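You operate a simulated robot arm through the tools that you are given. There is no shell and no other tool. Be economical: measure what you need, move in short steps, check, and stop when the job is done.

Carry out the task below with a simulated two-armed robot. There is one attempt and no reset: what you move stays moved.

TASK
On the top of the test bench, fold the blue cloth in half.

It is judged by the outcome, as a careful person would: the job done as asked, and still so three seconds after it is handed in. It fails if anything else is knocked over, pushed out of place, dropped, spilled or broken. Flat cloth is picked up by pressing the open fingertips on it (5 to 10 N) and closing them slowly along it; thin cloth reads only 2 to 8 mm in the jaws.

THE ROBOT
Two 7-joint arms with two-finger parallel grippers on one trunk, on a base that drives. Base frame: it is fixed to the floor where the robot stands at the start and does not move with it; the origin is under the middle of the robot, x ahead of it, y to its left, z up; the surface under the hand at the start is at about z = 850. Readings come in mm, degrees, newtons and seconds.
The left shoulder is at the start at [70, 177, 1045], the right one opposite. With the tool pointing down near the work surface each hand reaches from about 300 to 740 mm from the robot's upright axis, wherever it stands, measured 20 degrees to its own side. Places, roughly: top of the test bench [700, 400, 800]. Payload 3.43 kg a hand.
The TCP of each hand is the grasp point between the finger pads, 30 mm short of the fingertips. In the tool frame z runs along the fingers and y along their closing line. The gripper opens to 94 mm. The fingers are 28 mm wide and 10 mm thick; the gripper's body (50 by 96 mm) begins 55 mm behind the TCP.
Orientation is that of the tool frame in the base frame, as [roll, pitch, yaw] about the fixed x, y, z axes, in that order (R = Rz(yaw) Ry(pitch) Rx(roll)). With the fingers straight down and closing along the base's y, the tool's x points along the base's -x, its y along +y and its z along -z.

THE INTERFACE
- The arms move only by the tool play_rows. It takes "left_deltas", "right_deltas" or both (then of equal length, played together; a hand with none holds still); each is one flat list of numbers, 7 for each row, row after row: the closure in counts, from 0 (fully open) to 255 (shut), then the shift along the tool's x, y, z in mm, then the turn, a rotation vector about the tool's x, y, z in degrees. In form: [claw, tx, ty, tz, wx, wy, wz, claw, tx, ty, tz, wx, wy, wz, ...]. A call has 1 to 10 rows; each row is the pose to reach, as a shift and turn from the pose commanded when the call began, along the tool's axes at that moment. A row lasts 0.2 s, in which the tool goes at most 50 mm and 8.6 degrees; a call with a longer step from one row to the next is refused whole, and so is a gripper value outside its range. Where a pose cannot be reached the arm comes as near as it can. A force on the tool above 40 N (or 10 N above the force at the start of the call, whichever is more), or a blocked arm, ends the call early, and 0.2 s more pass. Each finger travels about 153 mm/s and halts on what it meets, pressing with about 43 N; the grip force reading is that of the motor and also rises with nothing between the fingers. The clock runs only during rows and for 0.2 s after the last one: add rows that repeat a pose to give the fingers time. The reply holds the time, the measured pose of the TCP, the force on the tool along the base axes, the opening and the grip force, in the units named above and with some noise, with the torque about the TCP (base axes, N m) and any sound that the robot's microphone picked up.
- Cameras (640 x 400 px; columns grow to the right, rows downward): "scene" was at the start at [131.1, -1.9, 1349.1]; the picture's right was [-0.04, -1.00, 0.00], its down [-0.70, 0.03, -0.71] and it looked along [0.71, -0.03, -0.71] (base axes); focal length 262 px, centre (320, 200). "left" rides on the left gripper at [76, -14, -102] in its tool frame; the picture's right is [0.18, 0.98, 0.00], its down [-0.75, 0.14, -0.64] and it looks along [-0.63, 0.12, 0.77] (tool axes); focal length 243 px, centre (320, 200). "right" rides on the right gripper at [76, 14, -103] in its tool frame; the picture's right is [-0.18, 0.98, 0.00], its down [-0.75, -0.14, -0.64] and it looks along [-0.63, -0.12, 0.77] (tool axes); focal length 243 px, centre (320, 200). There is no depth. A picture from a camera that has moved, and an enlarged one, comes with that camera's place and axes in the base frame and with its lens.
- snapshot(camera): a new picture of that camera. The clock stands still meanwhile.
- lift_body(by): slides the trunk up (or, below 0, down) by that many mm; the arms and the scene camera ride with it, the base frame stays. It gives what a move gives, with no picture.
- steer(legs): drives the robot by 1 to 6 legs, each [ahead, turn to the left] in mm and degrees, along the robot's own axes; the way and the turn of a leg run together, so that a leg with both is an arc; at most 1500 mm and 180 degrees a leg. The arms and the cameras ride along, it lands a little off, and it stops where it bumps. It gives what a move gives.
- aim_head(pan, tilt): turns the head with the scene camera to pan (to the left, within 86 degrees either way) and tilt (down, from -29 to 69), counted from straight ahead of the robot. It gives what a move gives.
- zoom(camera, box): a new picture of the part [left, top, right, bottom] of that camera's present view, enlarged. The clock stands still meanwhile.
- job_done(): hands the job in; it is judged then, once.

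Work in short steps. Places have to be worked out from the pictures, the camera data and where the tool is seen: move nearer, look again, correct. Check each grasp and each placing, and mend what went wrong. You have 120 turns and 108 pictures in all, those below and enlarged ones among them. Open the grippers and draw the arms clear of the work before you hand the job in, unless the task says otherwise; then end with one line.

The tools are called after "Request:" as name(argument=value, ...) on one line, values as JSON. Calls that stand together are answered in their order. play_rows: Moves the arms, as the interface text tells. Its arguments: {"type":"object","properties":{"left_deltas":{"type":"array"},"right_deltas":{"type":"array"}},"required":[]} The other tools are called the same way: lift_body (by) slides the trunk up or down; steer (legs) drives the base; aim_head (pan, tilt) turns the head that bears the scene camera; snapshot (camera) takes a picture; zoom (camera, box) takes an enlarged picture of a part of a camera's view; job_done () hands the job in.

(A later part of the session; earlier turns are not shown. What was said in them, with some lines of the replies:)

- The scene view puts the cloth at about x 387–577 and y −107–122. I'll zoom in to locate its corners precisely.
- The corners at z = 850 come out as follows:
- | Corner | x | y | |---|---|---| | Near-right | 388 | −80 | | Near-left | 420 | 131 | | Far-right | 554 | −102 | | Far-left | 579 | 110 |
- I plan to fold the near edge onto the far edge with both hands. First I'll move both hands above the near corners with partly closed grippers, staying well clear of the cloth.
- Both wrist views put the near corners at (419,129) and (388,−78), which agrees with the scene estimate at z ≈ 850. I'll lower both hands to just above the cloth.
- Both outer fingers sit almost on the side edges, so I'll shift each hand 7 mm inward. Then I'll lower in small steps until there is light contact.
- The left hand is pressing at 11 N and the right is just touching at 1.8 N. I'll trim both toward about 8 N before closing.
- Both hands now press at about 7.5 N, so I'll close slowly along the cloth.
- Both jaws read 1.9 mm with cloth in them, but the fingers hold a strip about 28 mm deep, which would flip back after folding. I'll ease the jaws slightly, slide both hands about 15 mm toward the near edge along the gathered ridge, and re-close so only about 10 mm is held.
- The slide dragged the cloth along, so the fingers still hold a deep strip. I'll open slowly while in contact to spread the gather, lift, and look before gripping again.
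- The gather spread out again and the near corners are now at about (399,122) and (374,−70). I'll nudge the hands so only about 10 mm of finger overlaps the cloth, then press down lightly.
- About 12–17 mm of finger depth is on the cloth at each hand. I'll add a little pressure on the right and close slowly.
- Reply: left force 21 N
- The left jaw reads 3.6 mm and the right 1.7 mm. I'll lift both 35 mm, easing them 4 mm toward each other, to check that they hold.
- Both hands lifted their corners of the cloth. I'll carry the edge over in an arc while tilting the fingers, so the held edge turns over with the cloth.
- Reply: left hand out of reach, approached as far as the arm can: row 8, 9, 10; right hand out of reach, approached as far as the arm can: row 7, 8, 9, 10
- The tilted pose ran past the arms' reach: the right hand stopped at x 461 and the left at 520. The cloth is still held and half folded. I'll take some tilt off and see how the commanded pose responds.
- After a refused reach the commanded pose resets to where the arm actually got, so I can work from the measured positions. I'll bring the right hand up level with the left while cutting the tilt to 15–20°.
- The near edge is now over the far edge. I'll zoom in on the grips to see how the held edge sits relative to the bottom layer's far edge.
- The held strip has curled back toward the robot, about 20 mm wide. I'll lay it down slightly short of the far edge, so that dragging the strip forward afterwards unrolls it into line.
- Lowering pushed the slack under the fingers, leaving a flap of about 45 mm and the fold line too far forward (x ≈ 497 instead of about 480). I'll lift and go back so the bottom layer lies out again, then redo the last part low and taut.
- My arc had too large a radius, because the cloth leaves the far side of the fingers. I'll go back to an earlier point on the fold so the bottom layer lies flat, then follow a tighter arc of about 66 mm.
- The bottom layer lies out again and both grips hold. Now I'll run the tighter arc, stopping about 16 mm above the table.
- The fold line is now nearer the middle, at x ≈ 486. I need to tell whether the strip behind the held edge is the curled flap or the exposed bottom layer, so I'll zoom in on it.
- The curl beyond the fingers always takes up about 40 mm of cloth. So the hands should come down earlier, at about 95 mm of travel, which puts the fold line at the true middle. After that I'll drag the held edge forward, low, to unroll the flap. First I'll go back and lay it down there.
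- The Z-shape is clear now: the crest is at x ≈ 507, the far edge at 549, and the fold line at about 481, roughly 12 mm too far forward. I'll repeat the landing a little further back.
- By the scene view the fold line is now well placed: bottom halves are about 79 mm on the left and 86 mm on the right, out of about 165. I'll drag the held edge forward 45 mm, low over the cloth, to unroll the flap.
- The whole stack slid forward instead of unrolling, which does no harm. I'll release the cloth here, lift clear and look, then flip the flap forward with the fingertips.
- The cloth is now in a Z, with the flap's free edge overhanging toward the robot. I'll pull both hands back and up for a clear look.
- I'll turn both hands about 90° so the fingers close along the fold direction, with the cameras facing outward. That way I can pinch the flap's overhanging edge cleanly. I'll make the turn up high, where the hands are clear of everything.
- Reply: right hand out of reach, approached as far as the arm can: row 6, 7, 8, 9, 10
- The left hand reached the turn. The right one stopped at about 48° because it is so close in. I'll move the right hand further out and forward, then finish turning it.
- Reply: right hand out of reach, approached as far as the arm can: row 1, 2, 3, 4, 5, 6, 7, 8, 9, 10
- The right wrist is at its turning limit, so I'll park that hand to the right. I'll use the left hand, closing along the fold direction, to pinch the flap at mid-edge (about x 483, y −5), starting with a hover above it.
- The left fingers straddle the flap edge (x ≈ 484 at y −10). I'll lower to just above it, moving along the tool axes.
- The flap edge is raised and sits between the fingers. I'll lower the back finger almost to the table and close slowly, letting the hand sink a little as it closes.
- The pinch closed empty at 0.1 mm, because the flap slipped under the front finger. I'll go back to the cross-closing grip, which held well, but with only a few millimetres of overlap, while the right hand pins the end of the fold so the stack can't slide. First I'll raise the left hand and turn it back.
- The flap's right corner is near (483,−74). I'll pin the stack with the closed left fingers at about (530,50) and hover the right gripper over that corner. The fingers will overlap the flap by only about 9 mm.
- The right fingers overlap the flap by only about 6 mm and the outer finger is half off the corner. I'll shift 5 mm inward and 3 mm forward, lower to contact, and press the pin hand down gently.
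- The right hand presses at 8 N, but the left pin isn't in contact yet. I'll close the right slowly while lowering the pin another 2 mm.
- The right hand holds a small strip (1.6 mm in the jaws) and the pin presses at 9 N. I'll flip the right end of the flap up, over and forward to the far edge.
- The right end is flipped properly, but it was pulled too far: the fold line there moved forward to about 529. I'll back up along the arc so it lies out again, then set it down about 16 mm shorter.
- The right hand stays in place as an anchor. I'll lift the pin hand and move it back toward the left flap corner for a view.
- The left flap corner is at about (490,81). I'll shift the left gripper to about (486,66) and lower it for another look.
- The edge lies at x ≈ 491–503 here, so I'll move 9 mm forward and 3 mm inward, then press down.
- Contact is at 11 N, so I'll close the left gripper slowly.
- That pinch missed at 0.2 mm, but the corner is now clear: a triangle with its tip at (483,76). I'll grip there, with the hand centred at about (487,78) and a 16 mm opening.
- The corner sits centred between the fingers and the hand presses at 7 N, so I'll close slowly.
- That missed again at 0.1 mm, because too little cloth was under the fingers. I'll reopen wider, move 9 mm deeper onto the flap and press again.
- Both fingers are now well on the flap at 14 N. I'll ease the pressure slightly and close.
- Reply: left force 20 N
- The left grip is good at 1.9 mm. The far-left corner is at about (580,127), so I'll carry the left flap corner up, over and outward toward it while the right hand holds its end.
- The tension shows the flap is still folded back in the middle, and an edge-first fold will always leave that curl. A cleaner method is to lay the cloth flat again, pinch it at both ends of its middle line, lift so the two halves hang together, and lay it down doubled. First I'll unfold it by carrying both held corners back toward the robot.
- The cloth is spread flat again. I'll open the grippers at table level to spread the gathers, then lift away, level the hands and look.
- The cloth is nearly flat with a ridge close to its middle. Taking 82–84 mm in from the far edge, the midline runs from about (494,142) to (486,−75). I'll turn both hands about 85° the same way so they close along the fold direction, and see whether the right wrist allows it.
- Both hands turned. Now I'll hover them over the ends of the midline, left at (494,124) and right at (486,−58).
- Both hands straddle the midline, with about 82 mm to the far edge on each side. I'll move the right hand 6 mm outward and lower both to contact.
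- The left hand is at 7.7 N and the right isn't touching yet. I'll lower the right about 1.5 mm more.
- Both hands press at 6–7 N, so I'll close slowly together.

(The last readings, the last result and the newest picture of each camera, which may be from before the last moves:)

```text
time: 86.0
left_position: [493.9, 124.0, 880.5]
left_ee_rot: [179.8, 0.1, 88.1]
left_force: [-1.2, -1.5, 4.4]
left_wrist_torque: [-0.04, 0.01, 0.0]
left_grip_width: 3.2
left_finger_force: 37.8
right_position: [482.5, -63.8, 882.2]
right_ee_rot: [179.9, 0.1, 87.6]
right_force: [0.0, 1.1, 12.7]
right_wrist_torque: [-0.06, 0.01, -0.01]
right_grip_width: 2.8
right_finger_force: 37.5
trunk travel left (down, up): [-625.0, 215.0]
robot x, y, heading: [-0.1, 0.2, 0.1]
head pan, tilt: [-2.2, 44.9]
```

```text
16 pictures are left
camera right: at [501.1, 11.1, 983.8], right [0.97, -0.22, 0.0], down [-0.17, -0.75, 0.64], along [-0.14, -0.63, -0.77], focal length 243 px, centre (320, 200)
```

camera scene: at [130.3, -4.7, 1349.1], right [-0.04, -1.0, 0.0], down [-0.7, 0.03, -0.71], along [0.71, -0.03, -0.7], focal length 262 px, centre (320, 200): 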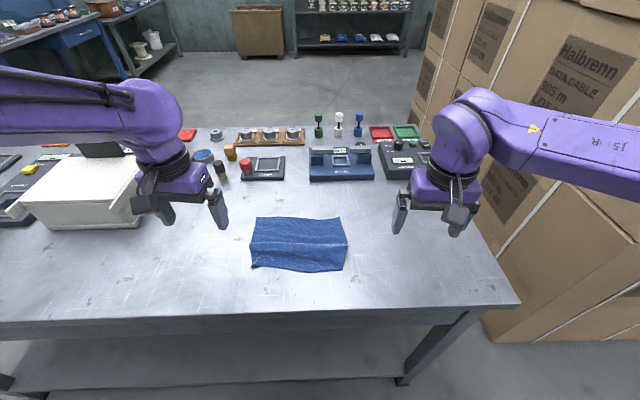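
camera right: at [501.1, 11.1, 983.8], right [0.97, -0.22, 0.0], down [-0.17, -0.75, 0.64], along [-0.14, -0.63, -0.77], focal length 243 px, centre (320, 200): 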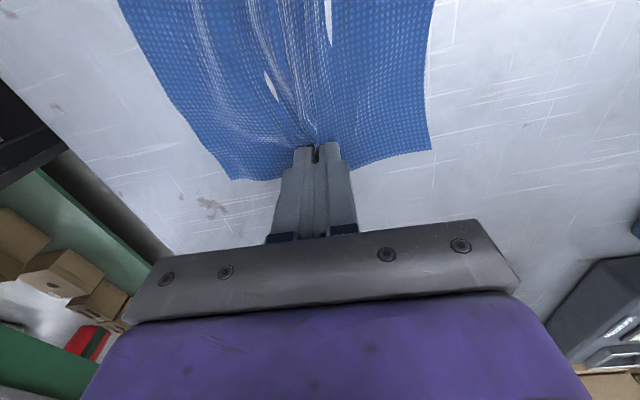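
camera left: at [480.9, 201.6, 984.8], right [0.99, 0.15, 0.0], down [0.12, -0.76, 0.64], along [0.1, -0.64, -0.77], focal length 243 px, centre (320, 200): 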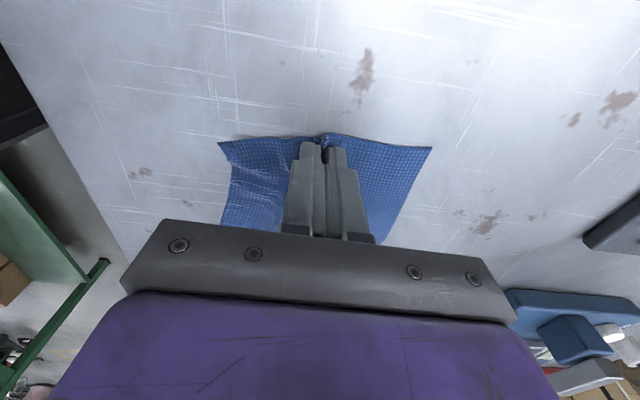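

Both ends of the midline are pinched (3.2 and 2.8 mm) and the halves are nearly equal on each side. I'll lift slowly so both halves hang together.

Request:
play_rows(left_deltas=[255, 0, 0, -10, 0, 0, 0, 255, 0, 0, -22, 0, 0, 0, 255, 0, 0, -34, 0, 0, 0, 255, 0, 0, -46, 0, 0, 0, 255, 0, 0, -58, 0, 0, 0, 255, 0, 0, -70, 0, 0, 0, 255, 0, 0, -80, 0, 0, 0, 255, 0, 0, -90, 0, 0, 0, 255, 0, 0, -95, 0, 0, 0, 255, 0, 0, -95, 0, 0, 0], right_deltas=[255, 0, 0, -10, 0, 0, 0, 255, 0, 0, -22, 0, 0, 0, 255, 0, 0, -34, 0, 0, 0, 255, 0, 0, -46, 0, 0, 0, 255, 0, 0, -58, 0, 0, 0, 255, 0, 0, -70, 0, 0, 0, 255, 0, 0, -80, 0, 0, 0, 255, 0, 0, -90, 0, 0, 0, 255, 0, 0, -95, 0, 0, 0, 255, 0, 0, -95, 0, 0, 0])

Request:
zoom(camera="scene", box=[225, 155, 395, 265])

Request:
snapshot(camera="right")

```text
time: 88.2
left_position: [494.9, 124.2, 976.0]
left_ee_rot: [179.9, 0.1, 88.1]
left_force: [0.4, -1.2, -0.5]
left_wrist_torque: [-0.02, 0.0, 0.02]
left_grip_width: 2.6
left_finger_force: 37.6
right_position: [485.1, -65.0, 974.8]
right_ee_rot: [-179.9, 0.1, 87.7]
right_force: [-0.6, -0.2, 1.0]
right_wrist_torque: [0.04, 0.04, -0.02]
right_grip_width: 2.7
right_finger_force: 37.2
trunk travel left (down, up): [-625.0, 215.0]
robot x, y, heading: [-0.5, -4.4, 0.1]
head pan, tilt: [-2.2, 44.9]
```

```text
3.64 times, centred on (310, 210) of scene
camera zoom: at [131.3, -1.9, 1349.0], right [-0.04, -1.0, 0.0], down [-0.7, 0.03, -0.71], along [0.71, -0.03, -0.71], focal length 952 px, centre (356, 164)
```

zoom: 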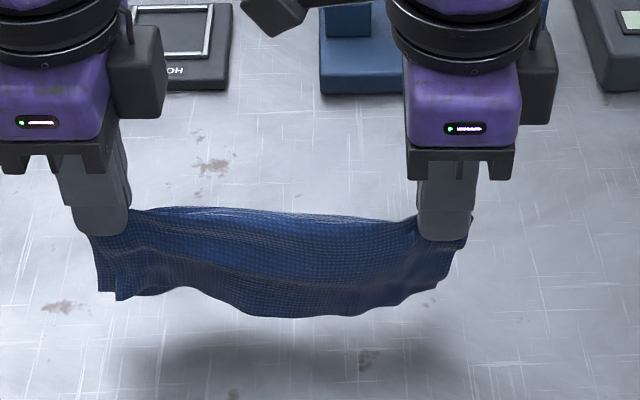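

```text
14 pictures are left
camera right: at [502.8, 11.0, 1077.6], right [0.97, -0.22, 0.0], down [-0.17, -0.75, 0.64], along [-0.14, -0.63, -0.77], focal length 243 px, centre (320, 200)
```

right: 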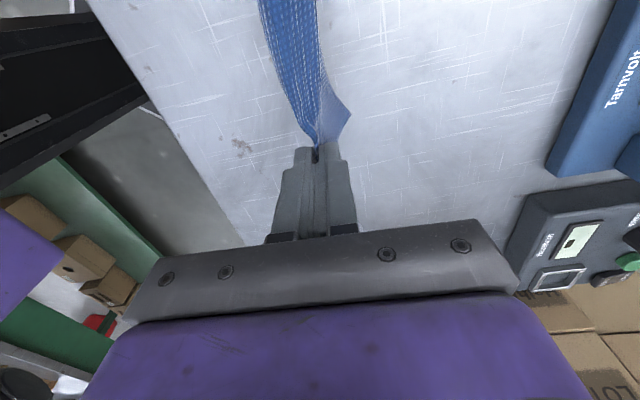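

The cloth hangs doubled from its midline. I'll carry it 70 mm forward to make room and stretch it slightly, so I can lay it down while drawing the hands back toward the robot.

Request:
play_rows(left_deltas=[255, 1, 15, 0, 0, 0, 0, 255, 2, 35, 0, 0, 0, 0, 255, 3, 55, 0, 0, 0, 0, 255, 3, 70, 0, 0, 0, 0, 255, 3, 70, 0, 0, 0, 0, 255, 3, 70, 0, 0, 0, 0, 255, 3, 70, 0, 0, 0, 0], right_deltas=[255, -1, 15, 0, 0, 0, 0, 255, -2, 35, 0, 0, 0, 0, 255, -3, 55, 0, 0, 0, 0, 255, -3, 70, 0, 0, 0, 0, 255, -3, 70, 0, 0, 0, 0, 255, -3, 70, 0, 0, 0, 0, 255, -3, 70, 0, 0, 0, 0])

Request:
play_rows(left_deltas=[255, 0, -7.6, 15.1, -5, 0, 0, 255, 0, -27.2, 25.5, -10, 0, 0, 255, 0, -45.8, 34, -15, 0, 0, 255, 0, -62.3, 43.8, -20, 0, 0, 255, 0, -77.7, 54.8, -25, 0, 0, 255, 0, -91, 67, -30, 0, 0, 255, 0, -102.2, 79.4, -35, 0, 0, 255, 0, -110.3, 90, -40, 0, 0, 255, 0, -110.3, 90, -40, 0, 0], right_deltas=[255, 0, -7.6, 15.1, -5, 0, 0, 255, 0, -27.2, 25.5, -10, 0, 0, 255, 0, -45.8, 34, -15, 0, 0, 255, 0, -62.3, 43.8, -20, 0, 0, 255, 0, -77.7, 54.8, -25, 0, 0, 255, 0, -91, 67, -30, 0, 0, 255, 0, -102.2, 79.4, -35, 0, 0, 255, 0, -110.3, 90, -40, 0, 0, 255, 0, -110.3, 90, -40, 0, 0])

Request:
zoom(camera="scene", box=[225, 155, 395, 265])

Request:
snapshot(camera="left")

```text
time: 89.8
left_position: [566.6, 124.3, 975.6]
left_ee_rot: [179.9, 0.2, 88.1]
left_force: [-0.7, -6.6, 0.0]
left_wrist_torque: [-0.14, 0.04, -0.02]
left_grip_width: 2.8
left_finger_force: 37.6
right_position: [554.3, -70.2, 974.1]
right_ee_rot: [180.0, 0.1, 87.7]
right_force: [0.8, 7.1, 0.3]
right_wrist_torque: [0.18, -0.04, -0.06]
right_grip_width: 2.7
right_finger_force: 37.7
trunk travel left (down, up): [-625.0, 215.0]
robot x, y, heading: [2.2, -3.4, -0.2]
head pan, tilt: [-2.2, 44.9]
```

```text
time: 91.8
left_position: [457.9, 115.9, 890.5]
left_ee_rot: [145.9, 3.0, 86.1]
left_force: [0.4, -0.1, -0.3]
left_wrist_torque: [-0.01, 0.03, -0.02]
left_grip_width: 3.0
left_finger_force: 37.7
left hand out of reach, approached as far as the arm can: row 7, 8, 9
right_position: [443.7, -67.6, 884.5]
right_ee_rot: [140.0, 0.1, 87.6]
right_force: [0.6, 0.1, -0.7]
right_wrist_torque: [0.01, 0.01, -0.02]
right_grip_width: 2.7
right_finger_force: 37.7
trunk travel left (down, up): [-625.0, 215.0]
robot x, y, heading: [3.6, 0.4, 0.1]
head pan, tilt: [-2.2, 44.9]
```

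```text
3.64 times, centred on (310, 210) of scene
camera zoom: at [130.9, -2.8, 1349.1], right [-0.04, -1.0, 0.0], down [-0.7, 0.03, -0.71], along [0.71, -0.03, -0.71], focal length 952 px, centre (356, 164)
```

zoom: 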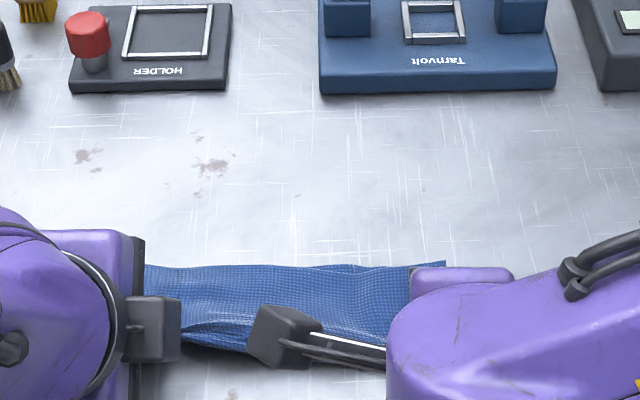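

```text
12 pictures are left
camera left: at [392.7, 201.1, 964.6], right [0.83, 0.16, 0.54], down [-0.29, -0.7, 0.65], along [0.48, -0.69, -0.53], focal length 243 px, centre (320, 200)
```

left: 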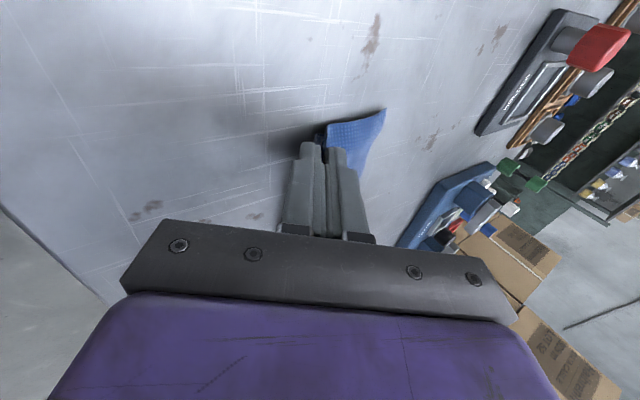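

The cloth came down doubled, with the free edges away from the robot and the fold at the fingers. I'll lower the left end a little, restore the sideways stretch, then open slightly and draw both hands back out along the fingers.

Request:
play_rows(left_deltas=[255, 4, -0.5, 3.5, 0, 0, 0, 255, 8, -0.9, 6.7, 0, 0, 0, 255, 8, -0.9, 6.7, 0, 0, 0], right_deltas=[255, 0, -0.6, 0.7, 0, 0, 0, 255, 0, -1.3, 1.5, 0, 0, 0, 255, 0, -1.3, 1.5, 0, 0, 0])

```text
time: 92.6
left_position: [461.5, 123.0, 883.9]
left_ee_rot: [146.0, 3.0, 86.2]
left_force: [0.9, 0.4, 0.1]
left_wrist_torque: [-0.05, 0.05, -0.01]
left_grip_width: 3.0
left_finger_force: 37.4
right_position: [445.0, -66.3, 882.8]
right_ee_rot: [140.0, 0.1, 87.6]
right_force: [-0.5, 0.5, 0.5]
right_wrist_torque: [0.01, -0.01, -0.01]
right_grip_width: 2.6
right_finger_force: 37.3
trunk travel left (down, up): [-625.0, 215.0]
robot x, y, heading: [-1.6, 1.2, -0.0]
head pan, tilt: [-2.2, 44.9]
```

Now I'll open slightly, turn the fingers upright about their tips, and lift straight off.

Request:
play_rows(left_deltas=[235, 0, 0, 0, 0, 0, 0, 212, 0, 0, 0, 0, 0, 0, 212, 0, 3.6, 0.7, 7, 0, 0, 212, 0, 7.2, 1.4, 14, 0, 0, 212, 0, 10.7, 2.2, 21, 0, 0, 212, 0, 14.3, 2.9, 28, 0, 0, 212, 0, 17.9, 3.6, 34, 0, 0, 212, 0, 28, -11, 34, 0, 0, 212, 0, 45, -37, 34, 0, 0, 212, 0, 62, -62, 34, 0, 0], right_deltas=[235, 0, 0, 0, 0, 0, 0, 212, 0, 0, 0, 0, 0, 0, 212, 0, 4.1, 1.1, 8, 0, 0, 212, 0, 8.2, 2.2, 16, 0, 0, 212, 0, 12.4, 3.3, 24, 0, 0, 212, 0, 16.5, 4.4, 32, 0, 0, 212, 0, 20.6, 5.5, 40, 0, 0, 212, 0, 32, -8, 40, 0, 0, 212, 0, 51, -31, 40, 0, 0, 212, 0, 71, -54, 40, 0, 0])

Request:
zoom(camera="scene", box=[225, 155, 395, 265])

```text
time: 94.8
left_position: [476.6, 128.2, 971.4]
left_ee_rot: [179.9, 3.1, 86.3]
left_force: [0.0, 0.0, -0.2]
left_wrist_torque: [-0.01, -0.03, 0.03]
left_grip_width: 15.7
left_finger_force: 0.0
right_position: [462.9, -66.6, 970.5]
right_ee_rot: [-180.0, 0.1, 87.6]
right_force: [0.0, -0.2, -0.1]
right_wrist_torque: [0.02, -0.01, 0.0]
right_grip_width: 16.0
right_finger_force: 0.0
trunk travel left (down, up): [-625.0, 215.0]
robot x, y, heading: [-2.9, -1.5, -0.1]
head pan, tilt: [-2.2, 44.9]
```

```text
3.64 times, centred on (310, 210) of scene
camera zoom: at [130.1, -1.7, 1349.1], right [-0.04, -1.0, 0.0], down [-0.7, 0.03, -0.71], along [0.71, -0.03, -0.7], focal length 952 px, centre (356, 164)
```

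zoom: 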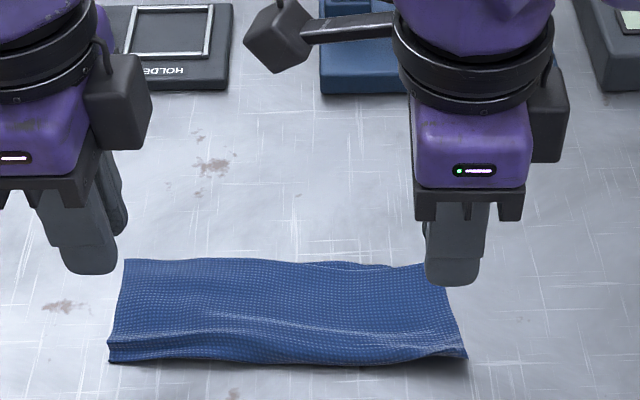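

That is a clean fold. I'll move both hands away to the sides and inspect how the edges line up.

Request:
play_rows(left_deltas=[212, 10, -5, -20, 0, 0, 0, 160, 35, -10, -30, 0, 0, 0, 100, 60, -10, -40, 0, 0, 0, 50, 85, -10, -40, 0, 0, 0, 0, 100, -10, -40, 0, 0, 0, 0, 100, -10, -40, 0, 0, 0], right_deltas=[212, -10, -5, -20, 0, 0, 0, 160, -40, -10, -30, 0, 0, 0, 100, -75, -10, -40, 0, 0, 0, 50, -105, -10, -40, 0, 0, 0, 0, -130, -10, -40, 0, 0, 0, 0, -130, -10, -40, 0, 0, 0])

Request:
zoom(camera="scene", box=[245, 210, 365, 265])

```text
time: 96.2
left_position: [474.4, 229.0, 1005.5]
left_ee_rot: [180.0, 3.2, 86.2]
left_force: [-0.1, 0.1, -0.5]
left_wrist_torque: [0.02, -0.03, 0.02]
left_grip_width: 94.0
left_finger_force: 0.1
right_position: [448.9, -196.3, 1010.3]
right_ee_rot: [-180.0, 0.1, 87.7]
right_force: [0.3, -0.5, -0.7]
right_wrist_torque: [0.01, 0.0, -0.05]
right_grip_width: 94.5
right_finger_force: 0.0
trunk travel left (down, up): [-625.0, 215.0]
robot x, y, heading: [-0.2, 1.4, 0.2]
head pan, tilt: [-2.2, 44.9]
```

```text
5.33 times, centred on (305, 238) of scene
camera zoom: at [131.2, -1.5, 1349.0], right [-0.04, -1.0, 0.0], down [-0.7, 0.03, -0.71], along [0.71, -0.03, -0.71], focal length 1396 px, centre (400, 0)
```

zoom: 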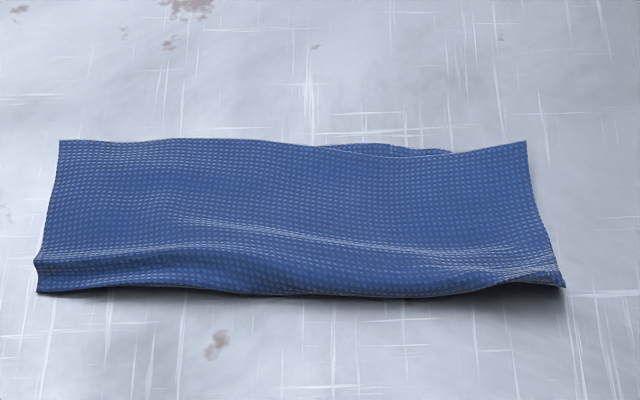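

Each half measures about 82–84 mm, and the edges agree within a few millimetres from this side. I'll check the far edges once from the wrist camera.

Request:
zoom(camera="left", box=[240, 40, 480, 190])

Request:
snapshot(camera="scene")

```text
2.67 times, centred on (360, 115) of left
camera zoom: at [465.2, 312.4, 1104.1], right [0.99, 0.12, -0.01], down [0.09, -0.73, 0.68], along [0.07, -0.68, -0.73], focal length 647 px, centre (213, 427)
```

zoom: 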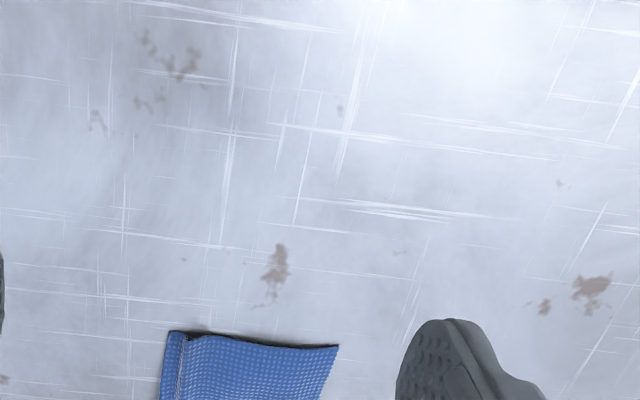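

```text
8 pictures are left
camera scene: at [131.2, -1.5, 1349.0], right [-0.04, -1.0, 0.0], down [-0.7, 0.03, -0.71], along [0.71, -0.03, -0.71], focal length 262 px, centre (320, 200)
```

scene: 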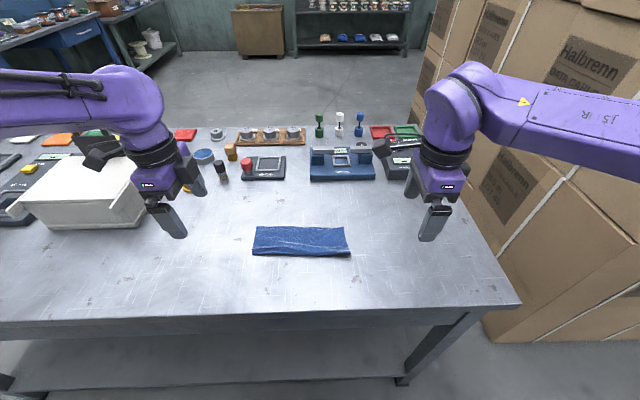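

The cloth lies neatly doubled, nothing else on the bench has moved, and both grippers are open and clear. I'm handing it in.

Request:
job_done()

```text
The job is handed in.
```

The blue cloth is folded in half on the bench top, with its edges lined up to within a few millimetres, nothing else moved, and both grippers open and clear.
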